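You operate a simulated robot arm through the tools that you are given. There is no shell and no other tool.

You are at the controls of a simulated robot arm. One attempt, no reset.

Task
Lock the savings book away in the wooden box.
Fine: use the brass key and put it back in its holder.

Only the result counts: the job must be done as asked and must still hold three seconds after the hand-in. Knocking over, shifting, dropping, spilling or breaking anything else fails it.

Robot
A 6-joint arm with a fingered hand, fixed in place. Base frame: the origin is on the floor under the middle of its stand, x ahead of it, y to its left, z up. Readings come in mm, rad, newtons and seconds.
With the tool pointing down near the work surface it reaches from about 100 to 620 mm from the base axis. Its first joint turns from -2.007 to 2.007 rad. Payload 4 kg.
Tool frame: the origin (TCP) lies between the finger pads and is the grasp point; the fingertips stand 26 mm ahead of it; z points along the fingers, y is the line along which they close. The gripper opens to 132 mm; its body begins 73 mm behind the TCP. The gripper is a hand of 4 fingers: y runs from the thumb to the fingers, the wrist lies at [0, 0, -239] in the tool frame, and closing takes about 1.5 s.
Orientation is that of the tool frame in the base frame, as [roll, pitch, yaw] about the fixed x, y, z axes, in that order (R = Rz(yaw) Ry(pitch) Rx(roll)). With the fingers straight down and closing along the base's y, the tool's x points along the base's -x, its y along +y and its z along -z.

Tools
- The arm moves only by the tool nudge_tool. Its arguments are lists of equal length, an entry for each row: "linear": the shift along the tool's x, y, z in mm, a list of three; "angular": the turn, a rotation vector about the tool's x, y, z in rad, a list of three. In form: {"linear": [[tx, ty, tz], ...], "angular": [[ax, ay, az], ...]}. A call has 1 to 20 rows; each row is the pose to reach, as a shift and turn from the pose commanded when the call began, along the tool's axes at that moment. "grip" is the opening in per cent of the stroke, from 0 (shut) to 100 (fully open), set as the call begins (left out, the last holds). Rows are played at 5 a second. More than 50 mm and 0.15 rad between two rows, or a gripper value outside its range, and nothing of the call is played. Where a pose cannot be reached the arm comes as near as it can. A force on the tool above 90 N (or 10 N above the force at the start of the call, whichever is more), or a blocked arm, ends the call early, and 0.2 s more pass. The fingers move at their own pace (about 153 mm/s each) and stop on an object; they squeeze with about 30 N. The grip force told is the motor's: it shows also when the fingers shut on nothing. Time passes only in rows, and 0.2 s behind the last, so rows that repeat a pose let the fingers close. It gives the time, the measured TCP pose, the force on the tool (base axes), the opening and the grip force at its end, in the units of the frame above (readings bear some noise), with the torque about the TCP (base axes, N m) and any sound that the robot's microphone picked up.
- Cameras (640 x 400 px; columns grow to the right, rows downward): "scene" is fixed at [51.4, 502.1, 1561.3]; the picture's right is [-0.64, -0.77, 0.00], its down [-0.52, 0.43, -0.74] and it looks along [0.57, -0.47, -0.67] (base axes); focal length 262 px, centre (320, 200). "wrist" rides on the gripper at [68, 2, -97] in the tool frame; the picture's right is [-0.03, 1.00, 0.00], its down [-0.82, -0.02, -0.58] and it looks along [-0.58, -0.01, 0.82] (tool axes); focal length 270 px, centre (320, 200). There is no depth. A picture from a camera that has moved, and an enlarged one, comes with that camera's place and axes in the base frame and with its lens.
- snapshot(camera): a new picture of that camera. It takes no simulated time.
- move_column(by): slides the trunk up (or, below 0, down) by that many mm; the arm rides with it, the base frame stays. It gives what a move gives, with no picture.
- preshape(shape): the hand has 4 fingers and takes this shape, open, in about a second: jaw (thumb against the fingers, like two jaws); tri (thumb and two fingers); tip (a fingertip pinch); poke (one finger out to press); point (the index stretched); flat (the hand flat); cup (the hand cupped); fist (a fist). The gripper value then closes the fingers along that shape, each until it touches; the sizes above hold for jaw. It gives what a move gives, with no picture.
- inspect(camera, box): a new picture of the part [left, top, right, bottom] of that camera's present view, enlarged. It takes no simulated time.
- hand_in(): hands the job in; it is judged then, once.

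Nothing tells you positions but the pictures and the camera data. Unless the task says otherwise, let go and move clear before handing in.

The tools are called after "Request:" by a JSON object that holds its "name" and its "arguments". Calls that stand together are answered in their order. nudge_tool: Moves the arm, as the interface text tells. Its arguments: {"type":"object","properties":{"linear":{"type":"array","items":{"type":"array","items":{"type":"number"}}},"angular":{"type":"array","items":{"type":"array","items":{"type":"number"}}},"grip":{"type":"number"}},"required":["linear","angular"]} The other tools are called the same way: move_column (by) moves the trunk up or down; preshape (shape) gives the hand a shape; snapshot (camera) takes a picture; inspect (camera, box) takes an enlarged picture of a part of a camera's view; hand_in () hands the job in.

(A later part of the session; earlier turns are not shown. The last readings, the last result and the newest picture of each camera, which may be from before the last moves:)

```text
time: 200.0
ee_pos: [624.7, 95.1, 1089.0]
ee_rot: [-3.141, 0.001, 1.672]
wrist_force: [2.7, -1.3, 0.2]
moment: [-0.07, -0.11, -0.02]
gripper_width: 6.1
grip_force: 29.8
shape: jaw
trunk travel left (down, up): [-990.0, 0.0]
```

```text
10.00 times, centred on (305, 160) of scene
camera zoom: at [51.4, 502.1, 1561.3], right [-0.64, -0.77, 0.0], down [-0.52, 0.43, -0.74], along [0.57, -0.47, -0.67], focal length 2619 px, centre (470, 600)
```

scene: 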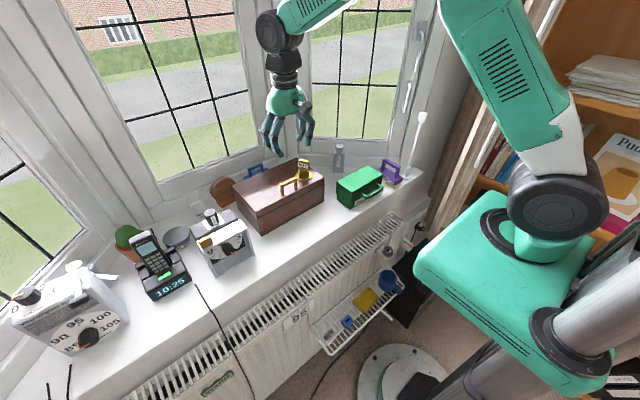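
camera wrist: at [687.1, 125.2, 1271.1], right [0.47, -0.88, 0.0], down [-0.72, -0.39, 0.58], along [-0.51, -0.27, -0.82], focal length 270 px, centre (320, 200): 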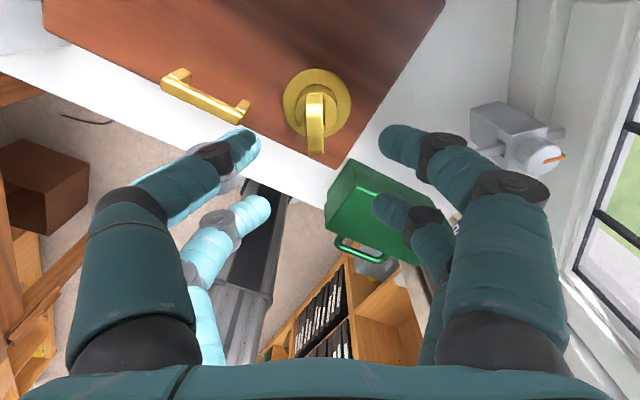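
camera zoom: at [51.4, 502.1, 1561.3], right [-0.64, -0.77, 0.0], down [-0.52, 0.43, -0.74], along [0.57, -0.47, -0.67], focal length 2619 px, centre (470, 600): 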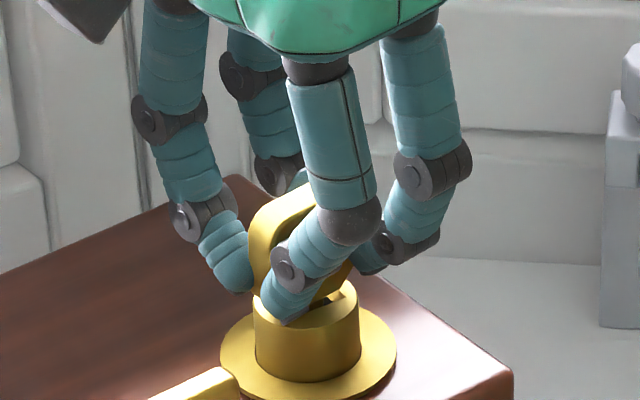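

No stop felt yet at 6° past the original angle, which is still within the key's play. I'll go another 0.1 rad.

Request:
{"name": "nudge_tool", "arguments": {"linear": [[0, 0.05, 0], [0, 0.1, 0], [0, 0.1, 0]], "angular": [[0, 0, -0.05], [0, 0, -0.1], [0, 0, -0.1]]}}

Request:
{"name": "inspect", "arguments": {"camera": "wrist", "box": [240, 80, 400, 240]}}

Request:
{"name": "inspect", "arguments": {"camera": "scene", "box": [285, 140, 325, 180]}}

```text
time: 200.8
ee_pos: [624.9, 93.7, 1088.8]
ee_rot: [-3.141, 0.001, 1.771]
wrist_force: [7.5, -1.1, -0.2]
moment: [-0.08, -0.19, -0.1]
gripper_width: 5.9
grip_force: 29.6
shape: jaw
trunk travel left (down, up): [-990.0, 0.0]
```

```text
2.50 times, centred on (320, 160) of wrist
camera zoom: at [612.9, 162.0, 1186.2], right [0.98, 0.18, 0.0], down [0.14, -0.8, 0.58], along [0.1, -0.57, -0.82], focal length 676 px, centre (320, 300)
```

zoom: 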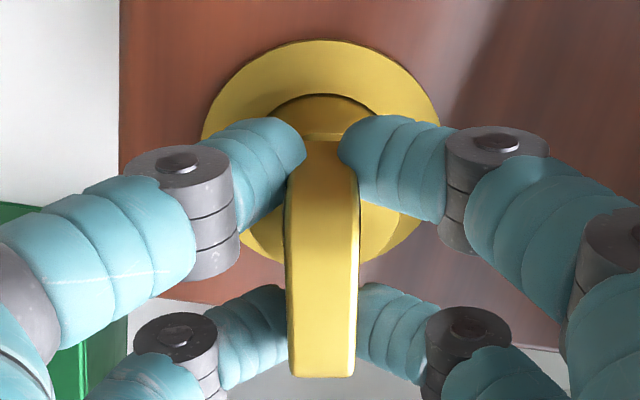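

```text
10.00 times, centred on (305, 160) of scene
camera zoom: at [51.4, 502.1, 1561.3], right [-0.64, -0.77, 0.0], down [-0.52, 0.43, -0.74], along [0.57, -0.47, -0.67], focal length 2619 px, centre (470, 600)
```

zoom: 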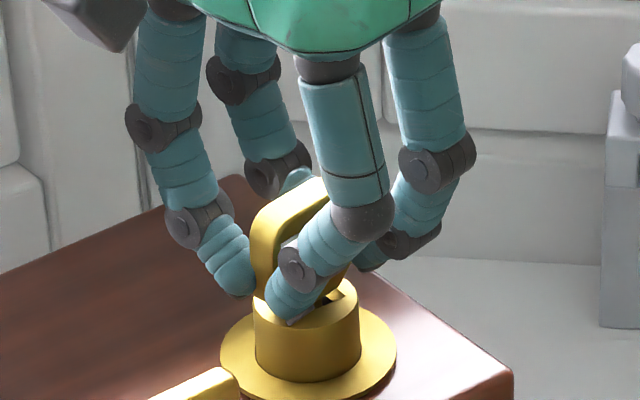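

Torque starts to build (0.10 N·m), so the stop is near. I'll push slightly further to make sure it's fully at the stop.

Request:
{"name": "nudge_tool", "arguments": {"linear": [[0, 0.05, 0], [0, 0.1, 0], [0, 0.1, 0]], "angular": [[0, 0, -0.04], [0, 0, -0.08], [0, 0, -0.08]]}}

Request:
{"name": "inspect", "arguments": {"camera": "wrist", "box": [240, 80, 400, 240]}}

```text
time: 201.6
ee_pos: [625.4, 94.9, 1089.0]
ee_rot: [3.141, -0.001, 1.852]
wrist_force: [9.4, 0.5, 1.8]
moment: [0.03, -0.18, -0.24]
gripper_width: 5.5
grip_force: 30.4
shape: jaw
trunk travel left (down, up): [-990.0, 0.0]
```

```text
2.50 times, centred on (320, 160) of wrist
camera zoom: at [607.6, 160.5, 1186.0], right [0.97, 0.25, 0.0], down [0.21, -0.79, 0.58], along [0.15, -0.56, -0.82], focal length 676 px, centre (320, 300)
```

zoom: 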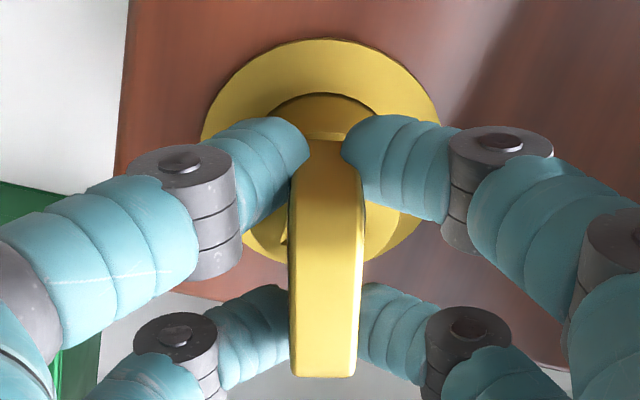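

The lock is against its stop (0.24 N·m). I'll relax the turn back to the neutral angle so the blade is free in the slot.

Request:
{"name": "nudge_tool", "arguments": {"linear": [[0, -0.1, 0], [0, -0.2, 0], [0, -0.25, 0], [0, -0.25, 0]], "angular": [[0, 0, 0.08], [0, 0, 0.16], [0, 0, 0.24], [0, 0, 0.24]]}}

Request:
{"name": "inspect", "arguments": {"camera": "wrist", "box": [240, 80, 400, 240]}}

Request:
{"name": "inspect", "arguments": {"camera": "scene", "box": [285, 140, 325, 180]}}

```text
time: 202.6
ee_pos: [623.6, 93.0, 1088.6]
ee_rot: [-3.138, 0.0, 1.61]
wrist_force: [6.3, -0.9, 2.5]
moment: [-0.08, -0.28, 0.0]
gripper_width: 5.6
grip_force: 30.3
shape: jaw
trunk travel left (down, up): [-990.0, 0.0]
```

```text
2.50 times, centred on (320, 160) of wrist
camera zoom: at [623.1, 162.7, 1185.6], right [1.0, 0.01, 0.0], down [0.01, -0.82, 0.58], along [0.01, -0.58, -0.82], focal length 676 px, centre (320, 300)
```

zoom: 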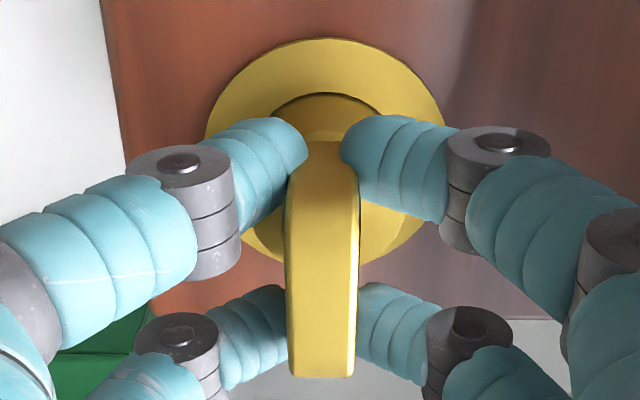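

```text
10.00 times, centred on (305, 160) of scene
camera zoom: at [51.4, 502.1, 1561.3], right [-0.64, -0.77, 0.0], down [-0.52, 0.43, -0.74], along [0.57, -0.47, -0.67], focal length 2619 px, centre (470, 600)
```

zoom: 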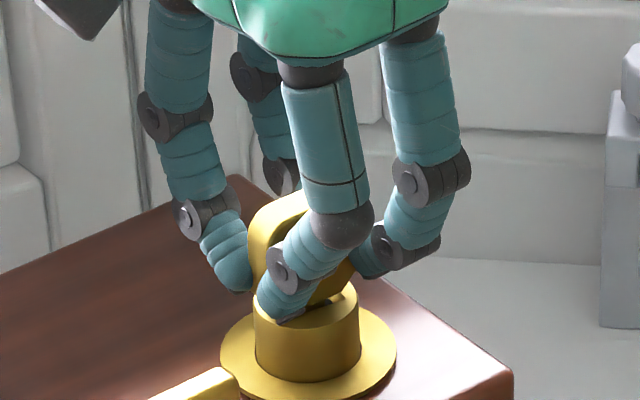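

There's a 6 N side force, so the hand is about 1 mm short in x. I'll shift to relieve it, then start lifting very gently.

Request:
{"name": "nudge_tool", "arguments": {"linear": [[0, 0.7, 0], [0, 1.4, 0], [0, 1.4, 0]], "angular": [[0, 0, 0], [0, 0, 0], [0, 0, 0]]}}

Request:
{"name": "nudge_tool", "arguments": {"linear": [[0, 0, -1], [0, 0, -2.5], [0, 0, -4], [0, 0, -4]], "angular": [[0, 0, 0], [0, 0, 0], [0, 0, 0], [0, 0, 0]]}}

Request:
{"name": "inspect", "arguments": {"camera": "scene", "box": [285, 140, 325, 180]}}

Request:
{"name": "inspect", "arguments": {"camera": "wrist", "box": [240, 80, 400, 240]}}

```text
time: 203.4
ee_pos: [624.2, 95.5, 1089.5]
ee_rot: [-3.138, 0.0, 1.611]
wrist_force: [-4.0, -3.4, -1.0]
moment: [-0.05, -0.05, -0.02]
gripper_width: 5.9
grip_force: 30.4
shape: jaw
trunk travel left (down, up): [-990.0, 0.0]
```

```text
time: 204.4
ee_pos: [625.9, 93.9, 1091.7]
ee_rot: [-3.135, -0.002, 1.612]
wrist_force: [-6.8, 1.4, -25.2]
moment: [0.01, 0.08, -0.01]
gripper_width: 4.8
grip_force: 30.4
shape: jaw
trunk travel left (down, up): [-990.0, 0.0]
```

```text
10.00 times, centred on (305, 160) of scene
camera zoom: at [51.4, 502.1, 1561.3], right [-0.64, -0.77, 0.0], down [-0.52, 0.43, -0.74], along [0.57, -0.47, -0.67], focal length 2619 px, centre (470, 600)
```

zoom: 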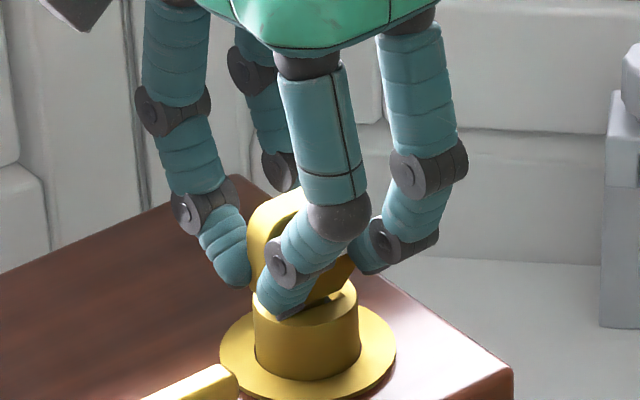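

```text
2.50 times, centred on (320, 160) of wrist
camera zoom: at [625.0, 162.7, 1187.4], right [1.0, 0.02, -0.01], down [0.02, -0.82, 0.58], along [0.0, -0.58, -0.82], focal length 676 px, centre (320, 300)
```

zoom: 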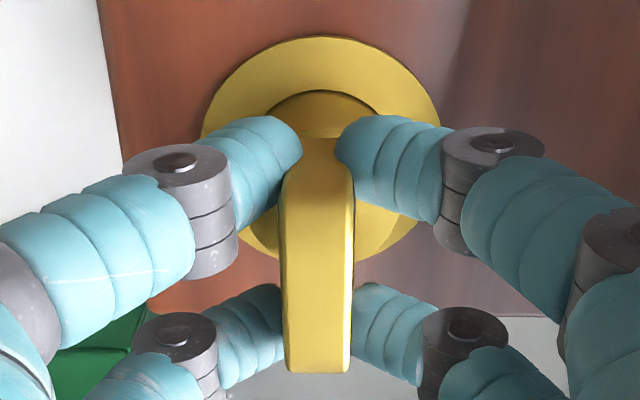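

The pull rose to 25 N, so the key is still held, and the lid isn't following this time. I'll lower again immediately and examine the slot angle.

Request:
{"name": "nudge_tool", "arguments": {"linear": [[0, 0, 2], [0, 0, 4], [0, 0, 4]], "angular": [[0, 0, 0], [0, 0, 0], [0, 0, 0]]}}

Request:
{"name": "inspect", "arguments": {"camera": "scene", "box": [295, 155, 317, 178]}}

Request:
{"name": "inspect", "arguments": {"camera": "scene", "box": [220, 140, 340, 260]}}

```text
time: 205.2
ee_pos: [625.2, 93.1, 1089.7]
ee_rot: [3.141, 0.0, 1.609]
wrist_force: [-10.2, 2.1, -6.7]
moment: [0.08, 0.2, 0.03]
gripper_width: 4.8
grip_force: 30.6
shape: jaw
trunk travel left (down, up): [-990.0, 0.0]
```

```text
16.00 times, centred on (306, 166) of scene
camera zoom: at [51.4, 502.1, 1561.3], right [-0.64, -0.77, 0.0], down [-0.52, 0.43, -0.74], along [0.57, -0.47, -0.67], focal length 4191 px, centre (544, 736)
```

zoom: 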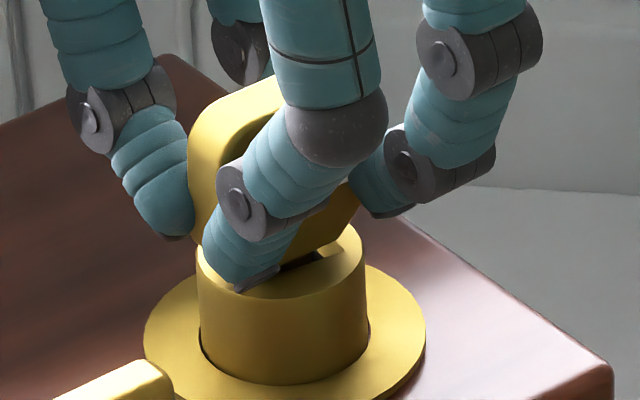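

```text
3.33 times, centred on (280, 200) of scene
camera zoom: at [51.4, 502.1, 1561.3], right [-0.64, -0.77, 0.0], down [-0.52, 0.43, -0.74], along [0.57, -0.47, -0.67], focal length 873 px, centre (453, 200)
```

zoom: 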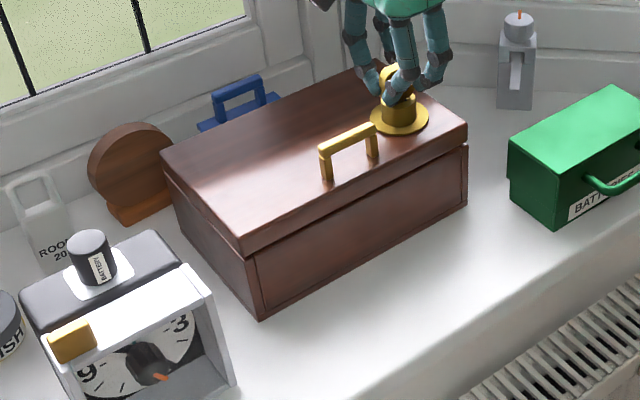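

The box hasn't moved, and since 25 N no longer raised the lid, it is locked now. I'll let go of the key and look from above to see the slot's exact angle.

Request:
{"name": "nudge_tool", "arguments": {"linear": [[0, 0, 0], [0, 0, 0], [0, 0, 0], [0, 0, -15], [0, 0, -40], [0, 0, -70], [0, 0, -70]], "angular": [[0, 0, 0], [0, 0, 0], [0, 0, 0], [0, 0, 0], [0, 0, 0], [0, 0, 0], [0, 0, 0]], "grip": 40}}

Request:
{"name": "inspect", "arguments": {"camera": "wrist", "box": [270, 60, 370, 150]}}

Request:
{"name": "inspect", "arguments": {"camera": "scene", "box": [290, 145, 322, 180]}}

```text
time: 206.8
ee_pos: [626.6, 94.4, 1160.1]
ee_rot: [-3.141, 0.001, 1.611]
wrist_force: [-0.7, 0.1, 0.3]
moment: [-0.01, -0.02, -0.02]
gripper_width: 52.5
grip_force: 0.0
shape: jaw
trunk travel left (down, up): [-990.0, 0.0]
```

```text
4.44 times, centred on (320, 105) of wrist
camera zoom: at [626.7, 163.1, 1255.8], right [1.0, 0.02, 0.0], down [0.01, -0.82, 0.58], along [0.01, -0.58, -0.82], focal length 1201 px, centre (320, 622)
```

zoom: 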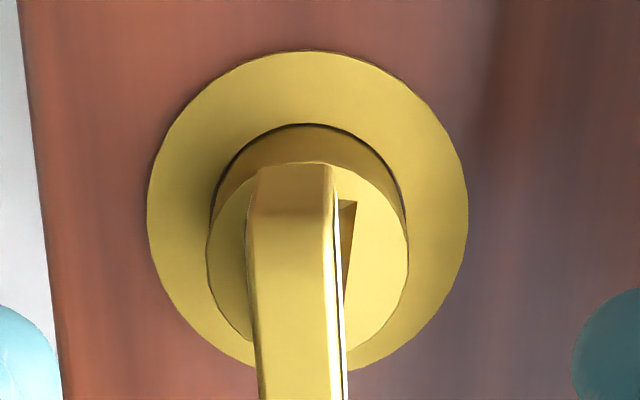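

```text
11.43 times, centred on (306, 162) of scene
camera zoom: at [51.4, 502.1, 1561.3], right [-0.64, -0.77, 0.0], down [-0.52, 0.43, -0.74], along [0.57, -0.47, -0.67], focal length 2994 px, centre (480, 629)
```

zoom: 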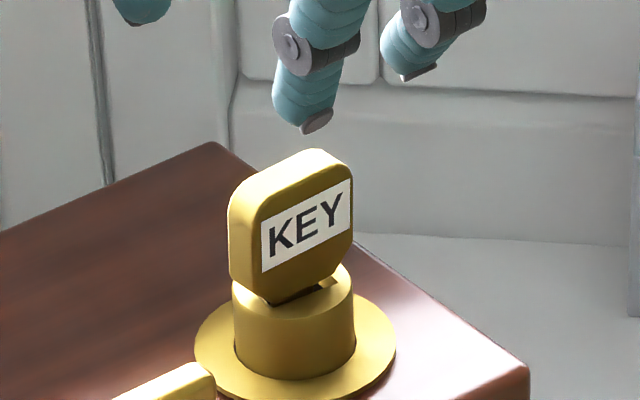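

The slot is still rotated about 9° clockwise, so the lock followed the key when I turned back. I'll re-grip, turn fully counter-clockwise to the stop, and lift from there without turning back. First I'll descend over the bow.

Request:
{"name": "nudge_tool", "arguments": {"linear": [[0, -1.5, 20], [0, -2.5, 40], [0, -2.5, 54], [0, -2.5, 54]], "angular": [[0, 0, 0], [0, 0, 0], [0, 0, 0], [0, 0, 0]]}}

Request:
{"name": "inspect", "arguments": {"camera": "wrist", "box": [240, 80, 400, 240]}}

```text
time: 207.8
ee_pos: [623.4, 94.3, 1106.8]
ee_rot: [3.141, -0.001, 1.608]
wrist_force: [0.0, 0.4, 0.0]
moment: [-0.02, 0.0, 0.01]
gripper_width: 52.1
grip_force: 0.0
shape: jaw
trunk travel left (down, up): [-990.0, 0.0]
```

```text
2.50 times, centred on (320, 160) of wrist
camera zoom: at [621.9, 162.8, 1203.8], right [1.0, 0.02, 0.0], down [0.01, -0.82, 0.58], along [0.01, -0.58, -0.82], focal length 676 px, centre (320, 300)
```

zoom: 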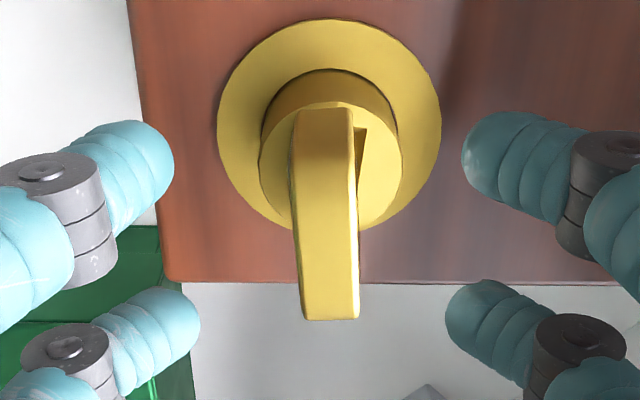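

The bow sits about 2° counter-clockwise and 1 mm aside. I'll fine-align, descend and close in two stages.

Request:
{"name": "nudge_tool", "arguments": {"linear": [[0.7, 1.1, 5], [0.7, 1.1, 11], [0.7, 1.1, 17.5], [0.7, 1.1, 17.5]], "angular": [[0, 0, -0.02], [0, 0, -0.04], [0, 0, -0.04], [0, 0, -0.04]]}}

Request:
{"name": "nudge_tool", "arguments": {"linear": [[0, 0, 0], [0, 0, 0], [0, 0, 0], [0, 0, 0], [0, 0, 0], [0, 0, 0], [0, 0, 0]], "angular": [[0, 0, 0], [0, 0, 0], [0, 0, 0], [0, 0, 0], [0, 0, 0], [0, 0, 0], [0, 0, 0]], "grip": 8}}

Request:
{"name": "inspect", "arguments": {"camera": "wrist", "box": [240, 80, 400, 240]}}

```text
time: 208.8
ee_pos: [624.2, 94.4, 1088.0]
ee_rot: [-3.14, 0.0, 1.65]
wrist_force: [0.3, -0.3, 0.2]
moment: [-0.02, -0.02, 0.0]
gripper_width: 52.3
grip_force: 0.0
shape: jaw
trunk travel left (down, up): [-990.0, 0.0]
```

```text
time: 210.4
ee_pos: [623.5, 94.3, 1088.2]
ee_rot: [-3.139, 0.0, 1.652]
wrist_force: [0.6, 0.9, 0.0]
moment: [0.01, -0.04, 0.02]
gripper_width: 11.1
grip_force: 0.2
shape: jaw
trunk travel left (down, up): [-990.0, 0.0]
```

```text
2.50 times, centred on (320, 160) of wrist
camera zoom: at [620.6, 162.8, 1184.4], right [1.0, 0.06, 0.0], down [0.05, -0.82, 0.58], along [0.03, -0.58, -0.82], focal length 676 px, centre (320, 300)
```

zoom: 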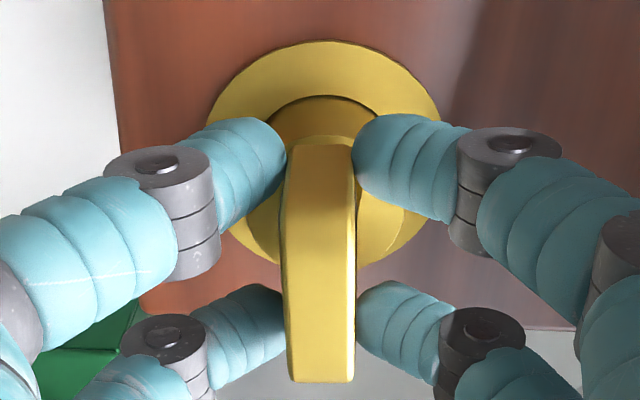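

Well centred. A slight shift back and then squeeze.

Request:
{"name": "nudge_tool", "arguments": {"linear": [[-0.9, 0, 0], [-0.9, 0, 0]], "angular": [[0, 0, 0], [0, 0, 0]]}}

Request:
{"name": "nudge_tool", "arguments": {"linear": [[0, 0, 0], [0, 0, 0], [0, 0, 0], [0, 0, 0], [0, 0, 0]], "angular": [[0, 0, 0], [0, 0, 0], [0, 0, 0], [0, 0, 0], [0, 0, 0]], "grip": 5}}

Request:
{"name": "inspect", "arguments": {"camera": "wrist", "box": [240, 80, 400, 240]}}

```text
time: 211.0
ee_pos: [623.3, 92.8, 1086.8]
ee_rot: [-3.14, 0.001, 1.65]
wrist_force: [0.7, 0.9, -0.2]
moment: [0.03, 0.04, -0.01]
gripper_width: 10.6
grip_force: 0.1
shape: jaw
trunk travel left (down, up): [-990.0, 0.0]
```

```text
time: 212.2
ee_pos: [625.2, 93.5, 1087.5]
ee_rot: [-3.14, 0.001, 1.651]
wrist_force: [0.3, 0.0, 0.6]
moment: [0.0, -0.01, 0.0]
gripper_width: 6.3
grip_force: 29.9
shape: jaw
trunk travel left (down, up): [-990.0, 0.0]
```

```text
2.50 times, centred on (320, 160) of wrist
camera zoom: at [621.0, 162.1, 1184.2], right [1.0, 0.06, 0.0], down [0.05, -0.82, 0.58], along [0.03, -0.58, -0.82], focal length 676 px, centre (320, 300)
```

zoom: 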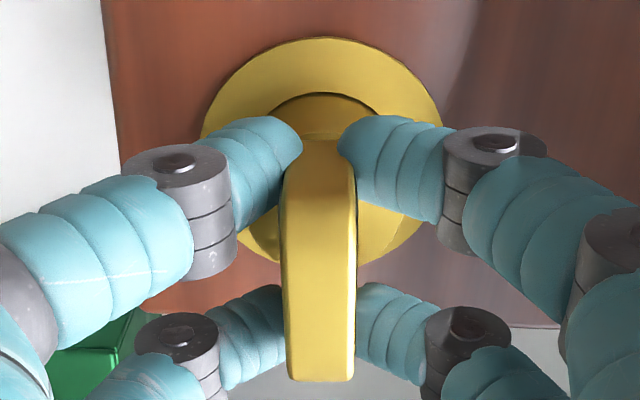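

Good grip without side forces. Now I'll turn counter-clockwise step by step and watch the torque.

Request:
{"name": "nudge_tool", "arguments": {"linear": [[0, 0.07, 0], [0.01, 0.14, 0], [0.02, 0.2, 0], [0.02, 0.2, 0]], "angular": [[0, 0, -0.05], [0, 0, -0.1], [0, 0, -0.15], [0, 0, -0.15]]}}

Request:
{"name": "nudge_tool", "arguments": {"linear": [[0, 0.07, 0], [0.01, 0.14, 0], [0.01, 0.14, 0]], "angular": [[0, 0, -0.05], [0, 0, -0.1], [0, 0, -0.1]]}}

Request:
{"name": "inspect", "arguments": {"camera": "wrist", "box": [240, 80, 400, 240]}}

Request:
{"name": "inspect", "arguments": {"camera": "scene", "box": [295, 155, 317, 178]}}

```text
time: 213.2
ee_pos: [624.5, 93.2, 1088.0]
ee_rot: [-3.141, 0.0, 1.801]
wrist_force: [4.9, -0.4, -0.5]
moment: [0.0, -0.1, -0.1]
gripper_width: 5.5
grip_force: 29.7
shape: jaw
trunk travel left (down, up): [-990.0, 0.0]
```

```text
time: 214.0
ee_pos: [625.4, 93.6, 1087.7]
ee_rot: [-3.139, -0.001, 1.903]
wrist_force: [8.3, -0.4, -1.1]
moment: [-0.04, -0.15, -0.28]
gripper_width: 5.1
grip_force: 30.3
shape: jaw
trunk travel left (down, up): [-990.0, 0.0]
```

```text
2.50 times, centred on (320, 160) of wrist
camera zoom: at [604.7, 158.7, 1184.3], right [0.95, 0.3, 0.0], down [0.25, -0.78, 0.58], along [0.17, -0.55, -0.82], focal length 676 px, centre (320, 300)
```

zoom: 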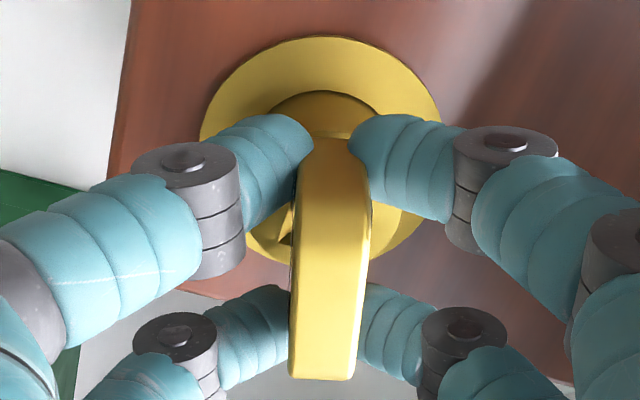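

```text
16.00 times, centred on (306, 166) of scene
camera zoom: at [51.4, 502.1, 1561.3], right [-0.64, -0.77, 0.0], down [-0.52, 0.43, -0.74], along [0.57, -0.47, -0.67], focal length 4191 px, centre (544, 736)
```

zoom: 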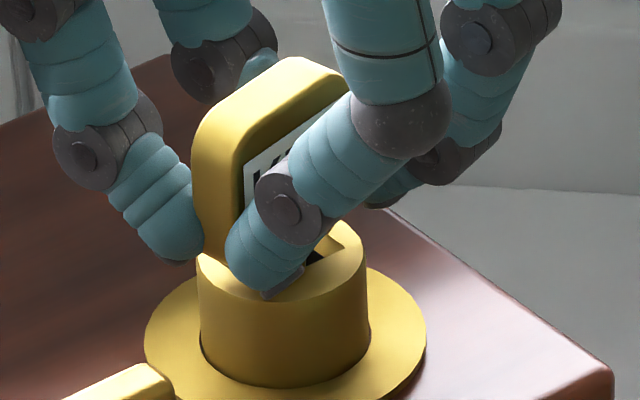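

The torque is 0.28 N·m at the stop again. Holding it there, I'll relieve the side force by shifting +x a little and then lift gently.

Request:
{"name": "nudge_tool", "arguments": {"linear": [[0.4, 0.9, 0], [0.5, 1.3, 0], [0.5, 1.3, 0]], "angular": [[0, 0, 0.03], [0, 0, 0.06], [0, 0, 0.06]]}}

Request:
{"name": "nudge_tool", "arguments": {"linear": [[0, 0, -1], [0, 0, -2], [0, 0, -2]], "angular": [[0, 0, 0], [0, 0, 0], [0, 0, 0]]}}

Request:
{"name": "inspect", "arguments": {"camera": "wrist", "box": [240, 80, 400, 240]}}

```text
time: 214.8
ee_pos: [625.1, 94.6, 1088.0]
ee_rot: [-3.138, -0.001, 1.842]
wrist_force: [4.0, -4.8, -0.5]
moment: [-0.22, -0.07, -0.05]
gripper_width: 5.2
grip_force: 30.1
shape: jaw
trunk travel left (down, up): [-990.0, 0.0]
```

```text
time: 215.6
ee_pos: [624.4, 94.0, 1090.4]
ee_rot: [-3.14, 0.001, 1.841]
wrist_force: [0.5, -2.7, -1.6]
moment: [-0.14, 0.0, -0.01]
gripper_width: 5.4
grip_force: 30.6
shape: jaw
trunk travel left (down, up): [-990.0, 0.0]
```

```text
2.50 times, centred on (320, 160) of wrist
camera zoom: at [608.7, 160.2, 1186.2], right [0.97, 0.24, 0.0], down [0.2, -0.79, 0.58], along [0.14, -0.56, -0.82], focal length 676 px, centre (320, 300)
```

zoom: 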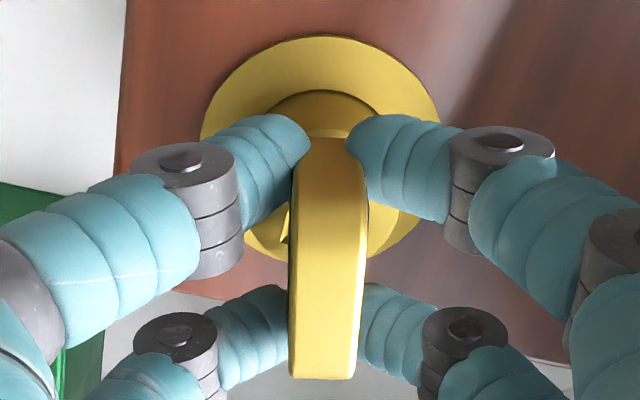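

This time it lifts freely with under 2 N. I'll continue gently upward.

Request:
{"name": "nudge_tool", "arguments": {"linear": [[0, 0, -1.5], [0, 0, -3], [0, 0, -4.5], [0, 0, -4.5]], "angular": [[0, 0, 0], [0, 0, 0], [0, 0, 0], [0, 0, 0]]}}

Request:
{"name": "inspect", "arguments": {"camera": "scene", "box": [295, 155, 317, 178]}}

Request:
{"name": "inspect", "arguments": {"camera": "wrist", "box": [240, 80, 400, 240]}}

```text
time: 216.6
ee_pos: [625.6, 94.3, 1093.4]
ee_rot: [-3.141, 0.0, 1.841]
wrist_force: [-0.1, -4.7, -1.2]
moment: [-0.24, 0.02, 0.01]
gripper_width: 5.4
grip_force: 29.8
shape: jaw
trunk travel left (down, up): [-990.0, 0.0]
```

```text
16.00 times, centred on (306, 166) of scene
camera zoom: at [51.4, 502.1, 1561.3], right [-0.64, -0.77, 0.0], down [-0.52, 0.43, -0.74], along [0.57, -0.47, -0.67], focal length 4191 px, centre (544, 736)
```

zoom: 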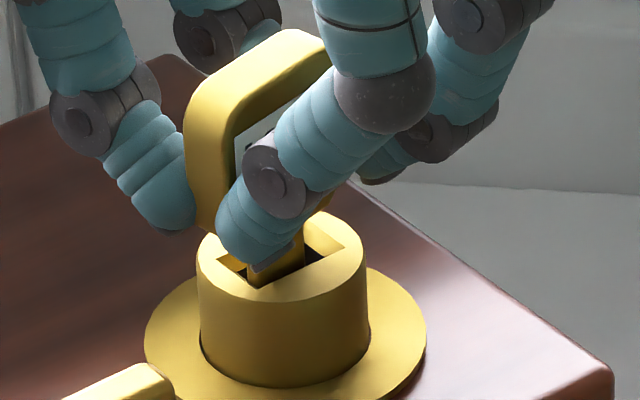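

```text
2.50 times, centred on (320, 160) of wrist
camera zoom: at [609.1, 160.4, 1191.1], right [0.97, 0.24, 0.0], down [0.2, -0.79, 0.58], along [0.14, -0.56, -0.82], focal length 676 px, centre (320, 300)
```

zoom: 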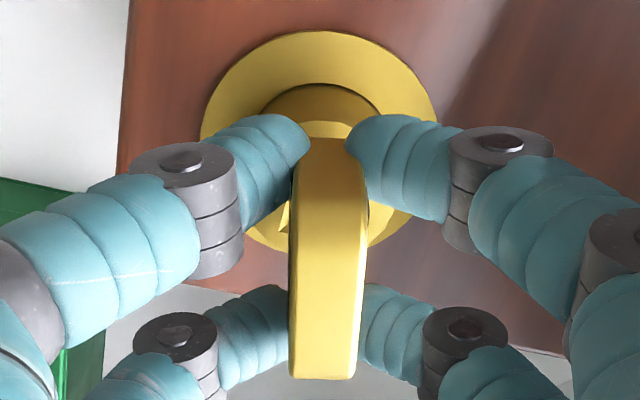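

The key slides out and the slot is back in its original alignment. I'll lift it fully clear.

Request:
{"name": "nudge_tool", "arguments": {"linear": [[-0.3, 0, -2], [-0.6, 0, -5], [-0.6, 0, -9], [-0.6, 0, -14], [-0.6, 0, -20], [-0.6, 0, -28], [-0.6, 0, -28]], "angular": [[0, 0, 0], [0, 0, 0], [0, 0, 0], [0, 0, 0], [0, 0, 0], [0, 0, 0], [0, 0, 0]]}}

Request:
{"name": "inspect", "arguments": {"camera": "scene", "box": [285, 140, 325, 180]}}

Request:
{"name": "inspect", "arguments": {"camera": "wrist", "box": [240, 80, 400, 240]}}

```text
time: 218.2
ee_pos: [625.4, 94.6, 1124.6]
ee_rot: [-3.141, 0.001, 1.842]
wrist_force: [0.9, 0.3, -0.3]
moment: [-0.02, 0.02, -0.03]
gripper_width: 5.3
grip_force: 29.9
shape: jaw
trunk travel left (down, up): [-990.0, 0.0]
```

```text
10.00 times, centred on (305, 160) of scene
camera zoom: at [51.4, 502.1, 1561.3], right [-0.64, -0.77, 0.0], down [-0.52, 0.43, -0.74], along [0.57, -0.47, -0.67], focal length 2619 px, centre (470, 600)
```

zoom: 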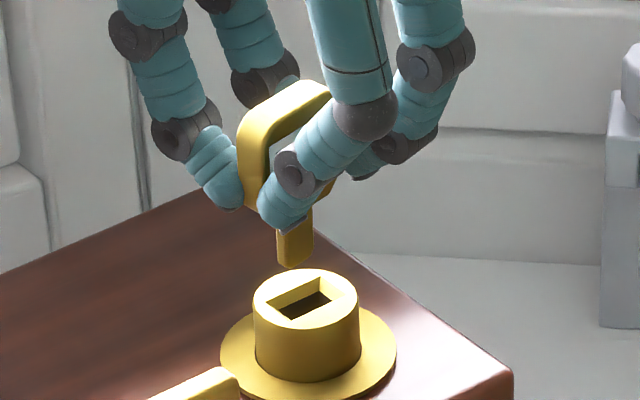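

```text
2.50 times, centred on (320, 160) of wrist
camera zoom: at [609.5, 161.1, 1220.0], right [0.97, 0.24, 0.0], down [0.2, -0.79, 0.58], along [0.14, -0.56, -0.82], focal length 676 px, centre (320, 300)
```

zoom: 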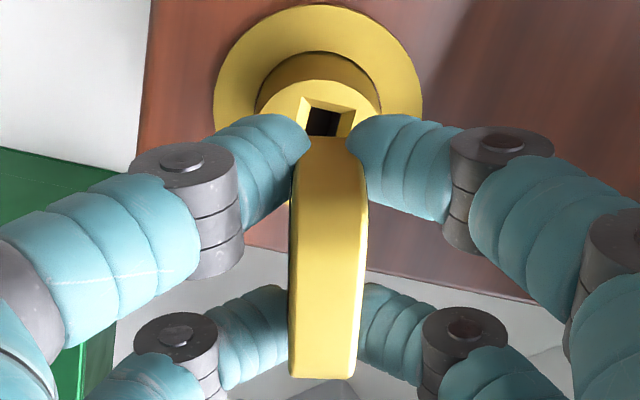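

The key is out and the slot has its original orientation again. I'll raise the key, turn the hand back so the blade lines up with the holder's slot direction, and check the lock from above.

Request:
{"name": "nudge_tool", "arguments": {"linear": [[0, 0, -15], [0, 0, -30], [0, 0, -45], [0, 0, -60], [0, 0, -70], [0, 0, -70]], "angular": [[0, 0, 0], [0, 0, 0.06], [0, 0, 0.12], [0, 0, 0.18], [0, 0, 0.21], [0, 0, 0.21]]}}

Request:
{"name": "inspect", "arguments": {"camera": "wrist", "box": [280, 60, 370, 130]}}

Request:
{"name": "inspect", "arguments": {"camera": "scene", "box": [270, 155, 330, 205]}}

Request:
{"name": "inspect", "arguments": {"camera": "wrist", "box": [240, 80, 400, 240]}}

```text
time: 219.6
ee_pos: [624.1, 93.9, 1194.2]
ee_rot: [-3.141, 0.001, 1.63]
wrist_force: [-0.3, -0.2, -0.6]
moment: [0.03, 0.01, -0.03]
gripper_width: 5.1
grip_force: 30.3
shape: jaw
trunk travel left (down, up): [-990.0, 0.0]
```

```text
5.71 times, centred on (325, 95) of wrist
camera zoom: at [622.6, 161.8, 1289.9], right [1.0, 0.03, 0.0], down [0.03, -0.82, 0.58], along [0.02, -0.58, -0.82], focal length 1544 px, centre (291, 800)
```

zoom: 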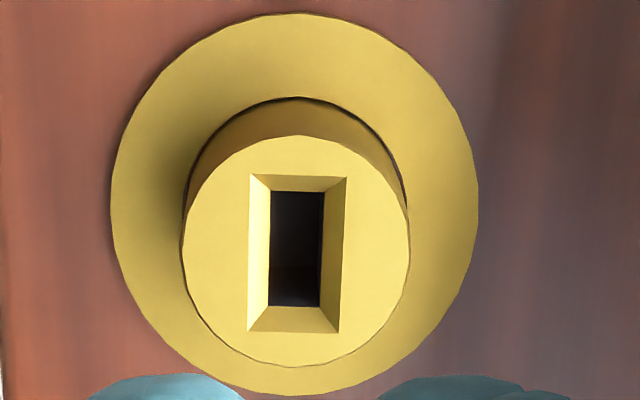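

```text
8.00 times, centred on (300, 180) of scene
camera zoom: at [51.4, 502.1, 1561.3], right [-0.64, -0.77, 0.0], down [-0.52, 0.43, -0.74], along [0.57, -0.47, -0.67], focal length 2095 px, centre (480, 360)
```

zoom: 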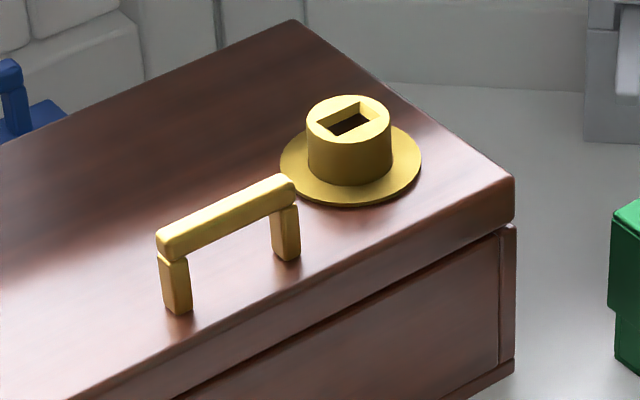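

```text
2.50 times, centred on (320, 160) of wrist
camera zoom: at [622.6, 161.8, 1289.9], right [1.0, 0.03, 0.0], down [0.03, -0.82, 0.58], along [0.02, -0.58, -0.82], focal length 676 px, centre (320, 300)
```

zoom: 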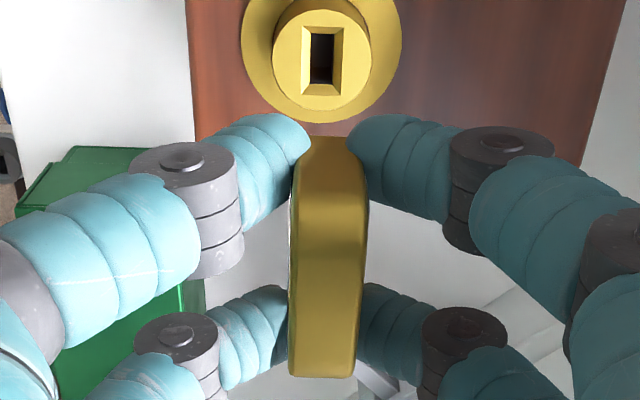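

The slot matches its initial orientation and the lid is shut and locked. Now I'll carry the key back above the rack.

Request:
{"name": "nudge_tool", "arguments": {"linear": [[7, -30, 0], [14, -62, 0], [22, -95, 0], [29, -130, 0], [37, -165, 0], [45, -200, 0], [53, -235, 0], [61, -270, 0], [66, -292, 0], [68.8, -305, 0], [68.8, -305, 0]], "angular": [[0, 0, 0], [0, 0, 0], [0, 0, 0], [0, 0, 0], [0, 0, 0], [0, 0, 0], [0, 0, 0], [0, 0, 0], [0, 0, 0], [0, 0, 0], [0, 0, 0]]}}

Request:
{"name": "snapshot", "arguments": {"camera": "wrist"}}

Request:
{"name": "inspect", "arguments": {"camera": "scene", "box": [345, 165, 395, 215]}}

Request:
{"name": "snapshot", "arguments": {"camera": "scene"}}

```text
time: 222.0
ee_pos: [314.6, 145.8, 1194.6]
ee_rot: [-3.139, 0.0, 1.632]
wrist_force: [-0.4, 0.0, 0.0]
moment: [-0.01, 0.02, 0.0]
gripper_width: 4.5
grip_force: 30.3
shape: jaw
trunk travel left (down, up): [-990.0, 0.0]
```

```text
taken
camera wrist: at [313.1, 214.4, 1289.8], right [1.0, 0.04, 0.0], down [0.03, -0.82, 0.58], along [0.02, -0.58, -0.82], focal length 270 px, centre (320, 200)
```

wrist: 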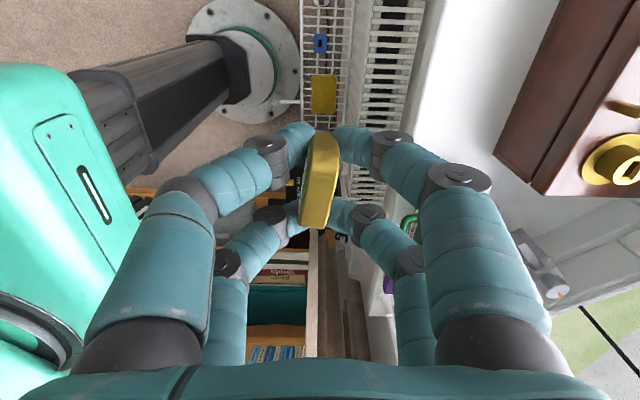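

```text
8.00 times, centred on (370, 190) of scene
camera zoom: at [51.4, 502.1, 1561.3], right [-0.64, -0.77, 0.0], down [-0.52, 0.43, -0.74], along [0.57, -0.47, -0.67], focal length 2095 px, centre (-80, 280)
```

zoom: 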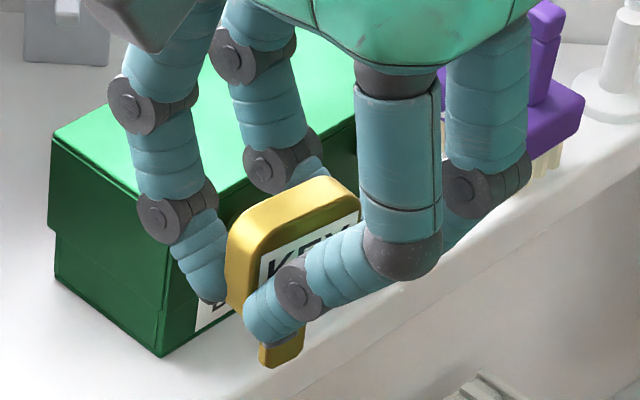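

```text
taken
```

scene: 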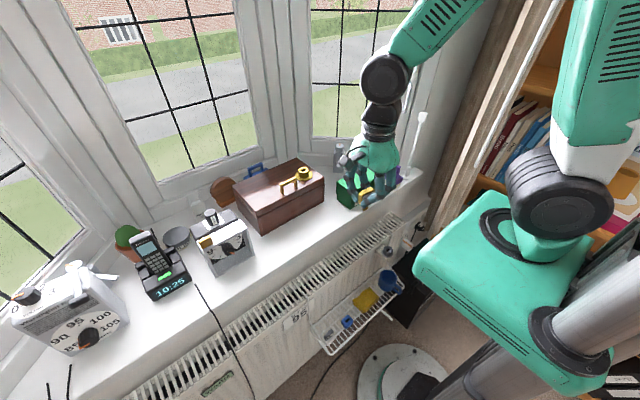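

The key is still in hand, but the grip width shrank slightly. I'll check how the bow sits.

Request:
{"name": "inspect", "arguments": {"camera": "wrist", "box": [240, 80, 400, 240]}}

```text
2.50 times, centred on (320, 160) of wrist
camera zoom: at [313.1, 214.4, 1289.8], right [1.0, 0.04, 0.0], down [0.03, -0.82, 0.58], along [0.02, -0.58, -0.82], focal length 676 px, centre (320, 300)
```

zoom: 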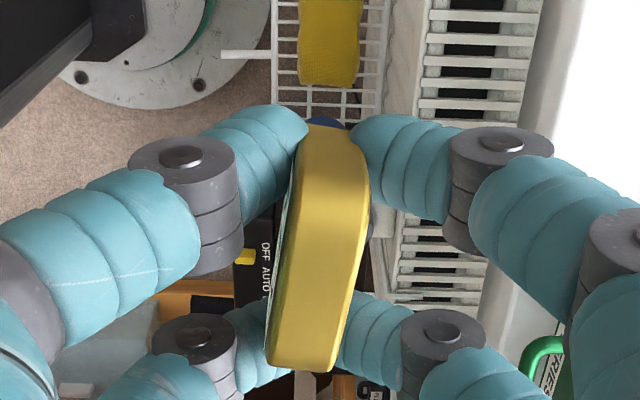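

The bow has slipped to about 9° askew, with the far pair around its end. I'll hold still briefly to see if it's stable before moving on.

Request:
{"name": "nudge_tool", "arguments": {"linear": [[0, 0, 0], [0, 0, 0], [0, 0, 0], [0, 0, 0]], "angular": [[0, 0, 0], [0, 0, 0], [0, 0, 0], [0, 0, 0]]}}

Request:
{"name": "inspect", "arguments": {"camera": "wrist", "box": [240, 80, 400, 240]}}

Request:
{"name": "inspect", "arguments": {"camera": "scene", "box": [345, 165, 395, 215]}}

```text
time: 223.0
ee_pos: [315.4, 145.2, 1193.8]
ee_rot: [-3.14, 0.0, 1.633]
wrist_force: [0.1, 0.5, -0.3]
moment: [0.01, -0.02, -0.01]
gripper_width: 4.6
grip_force: 30.0
shape: jaw
trunk travel left (down, up): [-990.0, 0.0]
```

```text
2.50 times, centred on (320, 160) of wrist
camera zoom: at [313.1, 214.4, 1289.9], right [1.0, 0.04, 0.0], down [0.03, -0.82, 0.58], along [0.02, -0.58, -0.82], focal length 676 px, centre (320, 300)
```

zoom: 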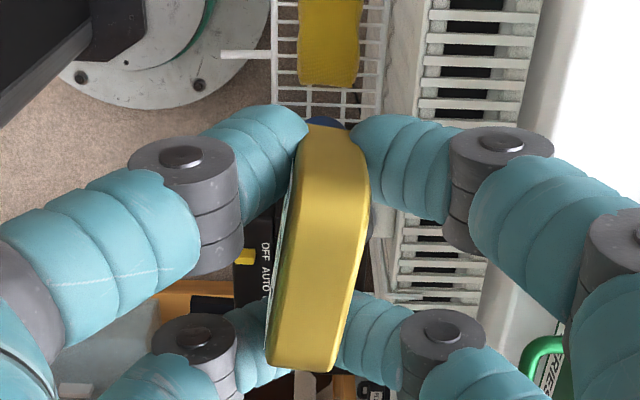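

```text
8.00 times, centred on (370, 190) of scene
camera zoom: at [51.4, 502.1, 1561.3], right [-0.64, -0.77, 0.0], down [-0.52, 0.43, -0.74], along [0.57, -0.47, -0.67], focal length 2095 px, centre (-80, 280)
```

zoom: 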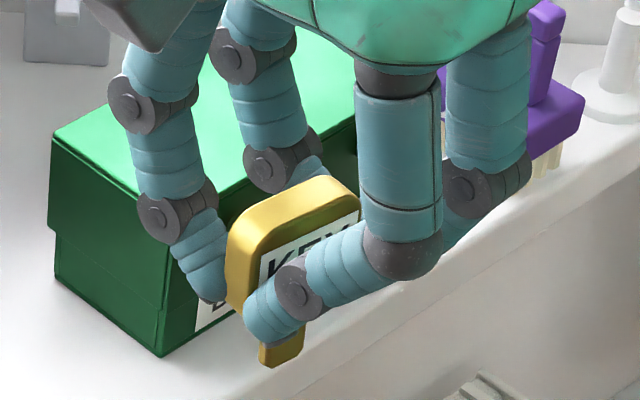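

The key is stable in this position and hangs vertical. I'll lower the trunk toward the rack in two moves.

Request:
{"name": "move_column", "arguments": {"by": -300}}

Request:
{"name": "move_column", "arguments": {"by": -200}}

Request:
{"name": "snapshot", "arguments": {"camera": "wrist"}}

Request:
{"name": "inspect", "arguments": {"camera": "wrist", "box": [240, 80, 400, 240]}}

Request:
{"name": "snapshot", "arguments": {"camera": "scene"}}

```text
time: 226.0
ee_pos: [315.7, 144.8, 893.3]
ee_rot: [-3.14, 0.002, 1.633]
wrist_force: [0.1, -0.3, 0.0]
moment: [-0.01, -0.03, -0.01]
gripper_width: 4.5
grip_force: 29.6
shape: jaw
trunk travel left (down, up): [-690.0, 300.0]
```

```text
time: 228.2
ee_pos: [316.3, 144.9, 693.0]
ee_rot: [-3.14, -0.001, 1.631]
wrist_force: [-0.6, -0.5, -0.2]
moment: [0.02, 0.0, 0.0]
gripper_width: 4.8
grip_force: 29.6
shape: jaw
trunk travel left (down, up): [-490.0, 500.0]
```

```text
taken
camera wrist: at [313.1, 214.4, 790.0], right [1.0, 0.04, 0.0], down [0.03, -0.82, 0.58], along [0.02, -0.58, -0.82], focal length 270 px, centre (320, 200)
```

wrist: 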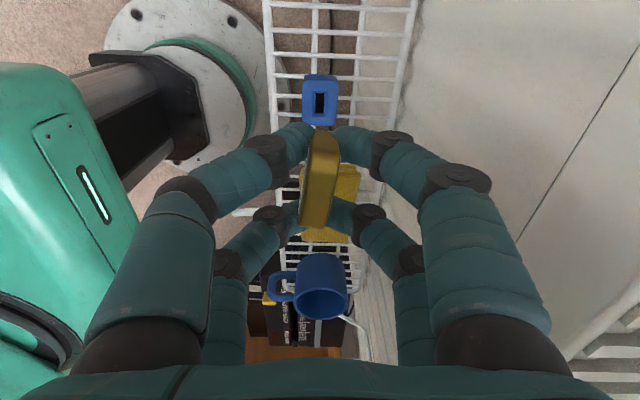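

```text
2.50 times, centred on (320, 160) of wrist
camera zoom: at [313.1, 214.4, 790.0], right [1.0, 0.04, 0.0], down [0.03, -0.82, 0.58], along [0.02, -0.58, -0.82], focal length 676 px, centre (320, 300)
```

zoom: 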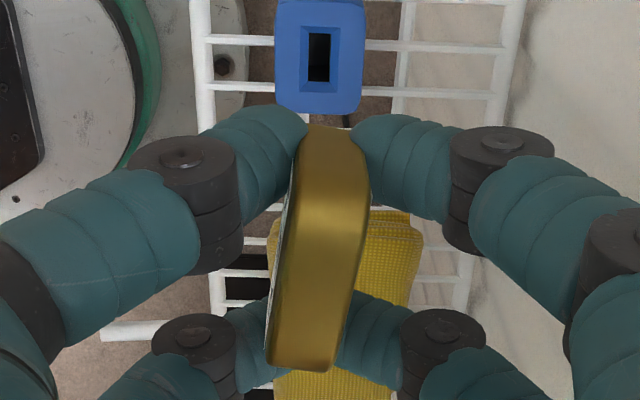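

```text
taken
```

scene: 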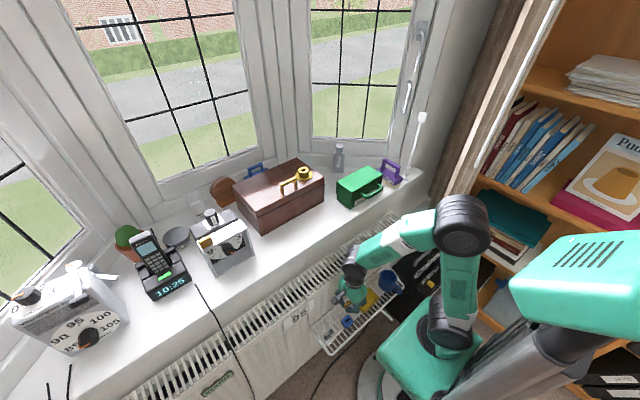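

The holder's slot is in view just ahead of the bow, and the bow is about 6° clockwise of it. I'll rotate the hand slightly counter-clockwise and compare again.

Request:
{"name": "nudge_tool", "arguments": {"linear": [[0, 0, 5], [0, 0, 10], [0, 0, 10]], "angular": [[0, 0, -0.06], [0, 0, -0.11], [0, 0, -0.11]]}}

Request:
{"name": "inspect", "arguments": {"camera": "wrist", "box": [240, 80, 400, 240]}}

Request:
{"name": "inspect", "arguments": {"camera": "scene", "box": [325, 280, 375, 330]}}

```text
time: 229.0
ee_pos: [315.2, 145.3, 683.2]
ee_rot: [-3.14, 0.0, 1.742]
wrist_force: [1.3, 0.1, 0.2]
moment: [-0.02, -0.03, 0.02]
gripper_width: 4.6
grip_force: 29.8
shape: jaw
trunk travel left (down, up): [-490.0, 500.0]
```

```text
2.50 times, centred on (320, 160) of wrist
camera zoom: at [305.7, 213.9, 779.7], right [0.99, 0.14, 0.0], down [0.12, -0.81, 0.58], along [0.08, -0.57, -0.82], focal length 676 px, centre (320, 300)
```

zoom: 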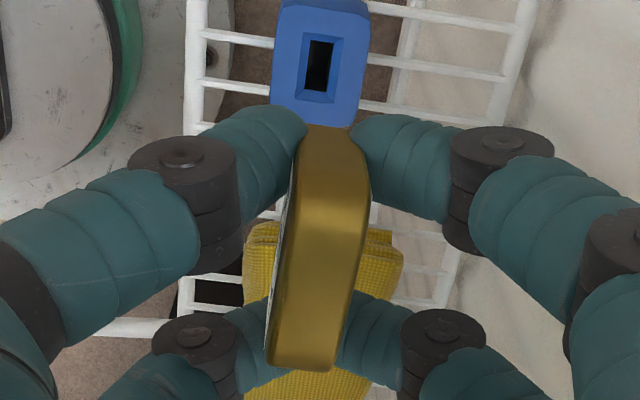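

```text
8.00 times, centred on (350, 305) of scene
camera zoom: at [51.4, 502.1, 1561.3], right [-0.64, -0.77, 0.0], down [-0.52, 0.43, -0.74], along [0.57, -0.47, -0.67], focal length 2095 px, centre (80, -640)
```

zoom: 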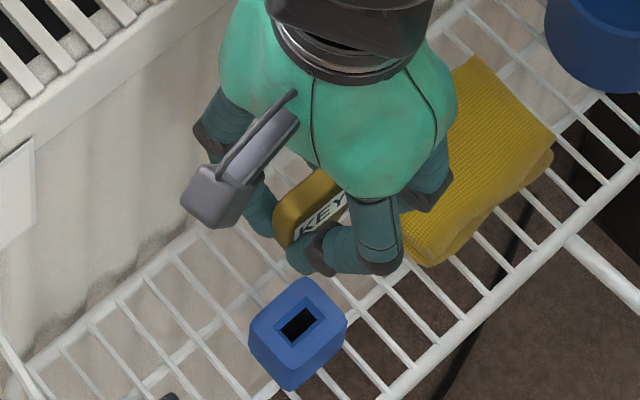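

Slot and bow are now parallel. By my estimate the key must move about 4 mm toward −y, so I'll shift and descend until the blade is just above the holder.

Request:
{"name": "nudge_tool", "arguments": {"linear": [[-2, -0.6, 10], [-3.9, -1.2, 25], [-3.9, -1.2, 40], [-3.9, -1.2, 55], [-3.9, -1.2, 65], [-3.9, -1.2, 65]], "angular": [[0, 0, 0], [0, 0, 0], [0, 0, 0], [0, 0, 0], [0, 0, 0], [0, 0, 0]]}}

Request:
{"name": "inspect", "arguments": {"camera": "wrist", "box": [240, 80, 400, 240]}}

Request:
{"name": "inspect", "arguments": {"camera": "scene", "box": [325, 285, 375, 335]}}

Request:
{"name": "inspect", "arguments": {"camera": "scene", "box": [337, 303, 359, 327]}}

```text
time: 230.4
ee_pos: [313.6, 142.1, 618.5]
ee_rot: [-3.142, 0.0, 1.742]
wrist_force: [0.9, -0.1, -0.3]
moment: [-0.02, 0.01, 0.03]
gripper_width: 4.6
grip_force: 30.1
shape: jaw
trunk travel left (down, up): [-490.0, 500.0]
```

```text
2.50 times, centred on (320, 160) of wrist
camera zoom: at [305.0, 210.1, 715.1], right [0.99, 0.14, 0.0], down [0.12, -0.81, 0.58], along [0.08, -0.57, -0.82], focal length 676 px, centre (320, 300)
```

zoom: 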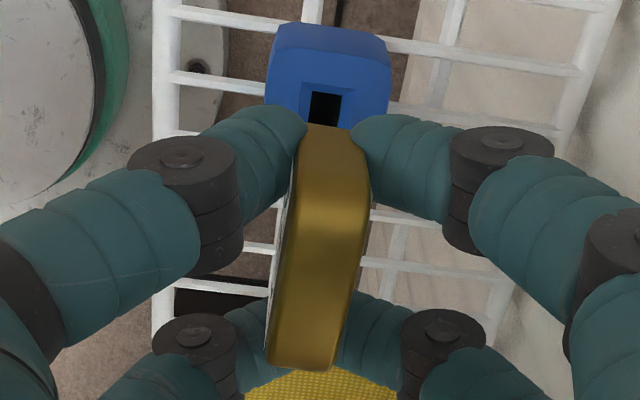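

```text
8.00 times, centred on (350, 310) of scene
camera zoom: at [51.4, 502.1, 1561.3], right [-0.64, -0.77, 0.0], down [-0.52, 0.43, -0.74], along [0.57, -0.47, -0.67], focal length 2095 px, centre (80, -680)
```

zoom: 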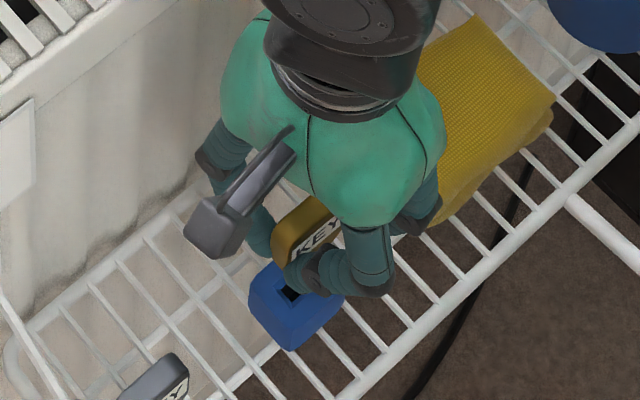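

```text
16.00 times, centred on (348, 315) of scene
camera zoom: at [51.4, 502.1, 1561.3], right [-0.64, -0.77, 0.0], down [-0.52, 0.43, -0.74], along [0.57, -0.47, -0.67], focal length 4191 px, centre (-128, -1640)
```

zoom: 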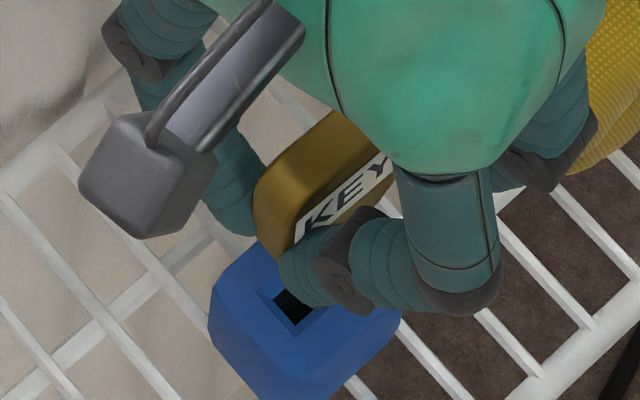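

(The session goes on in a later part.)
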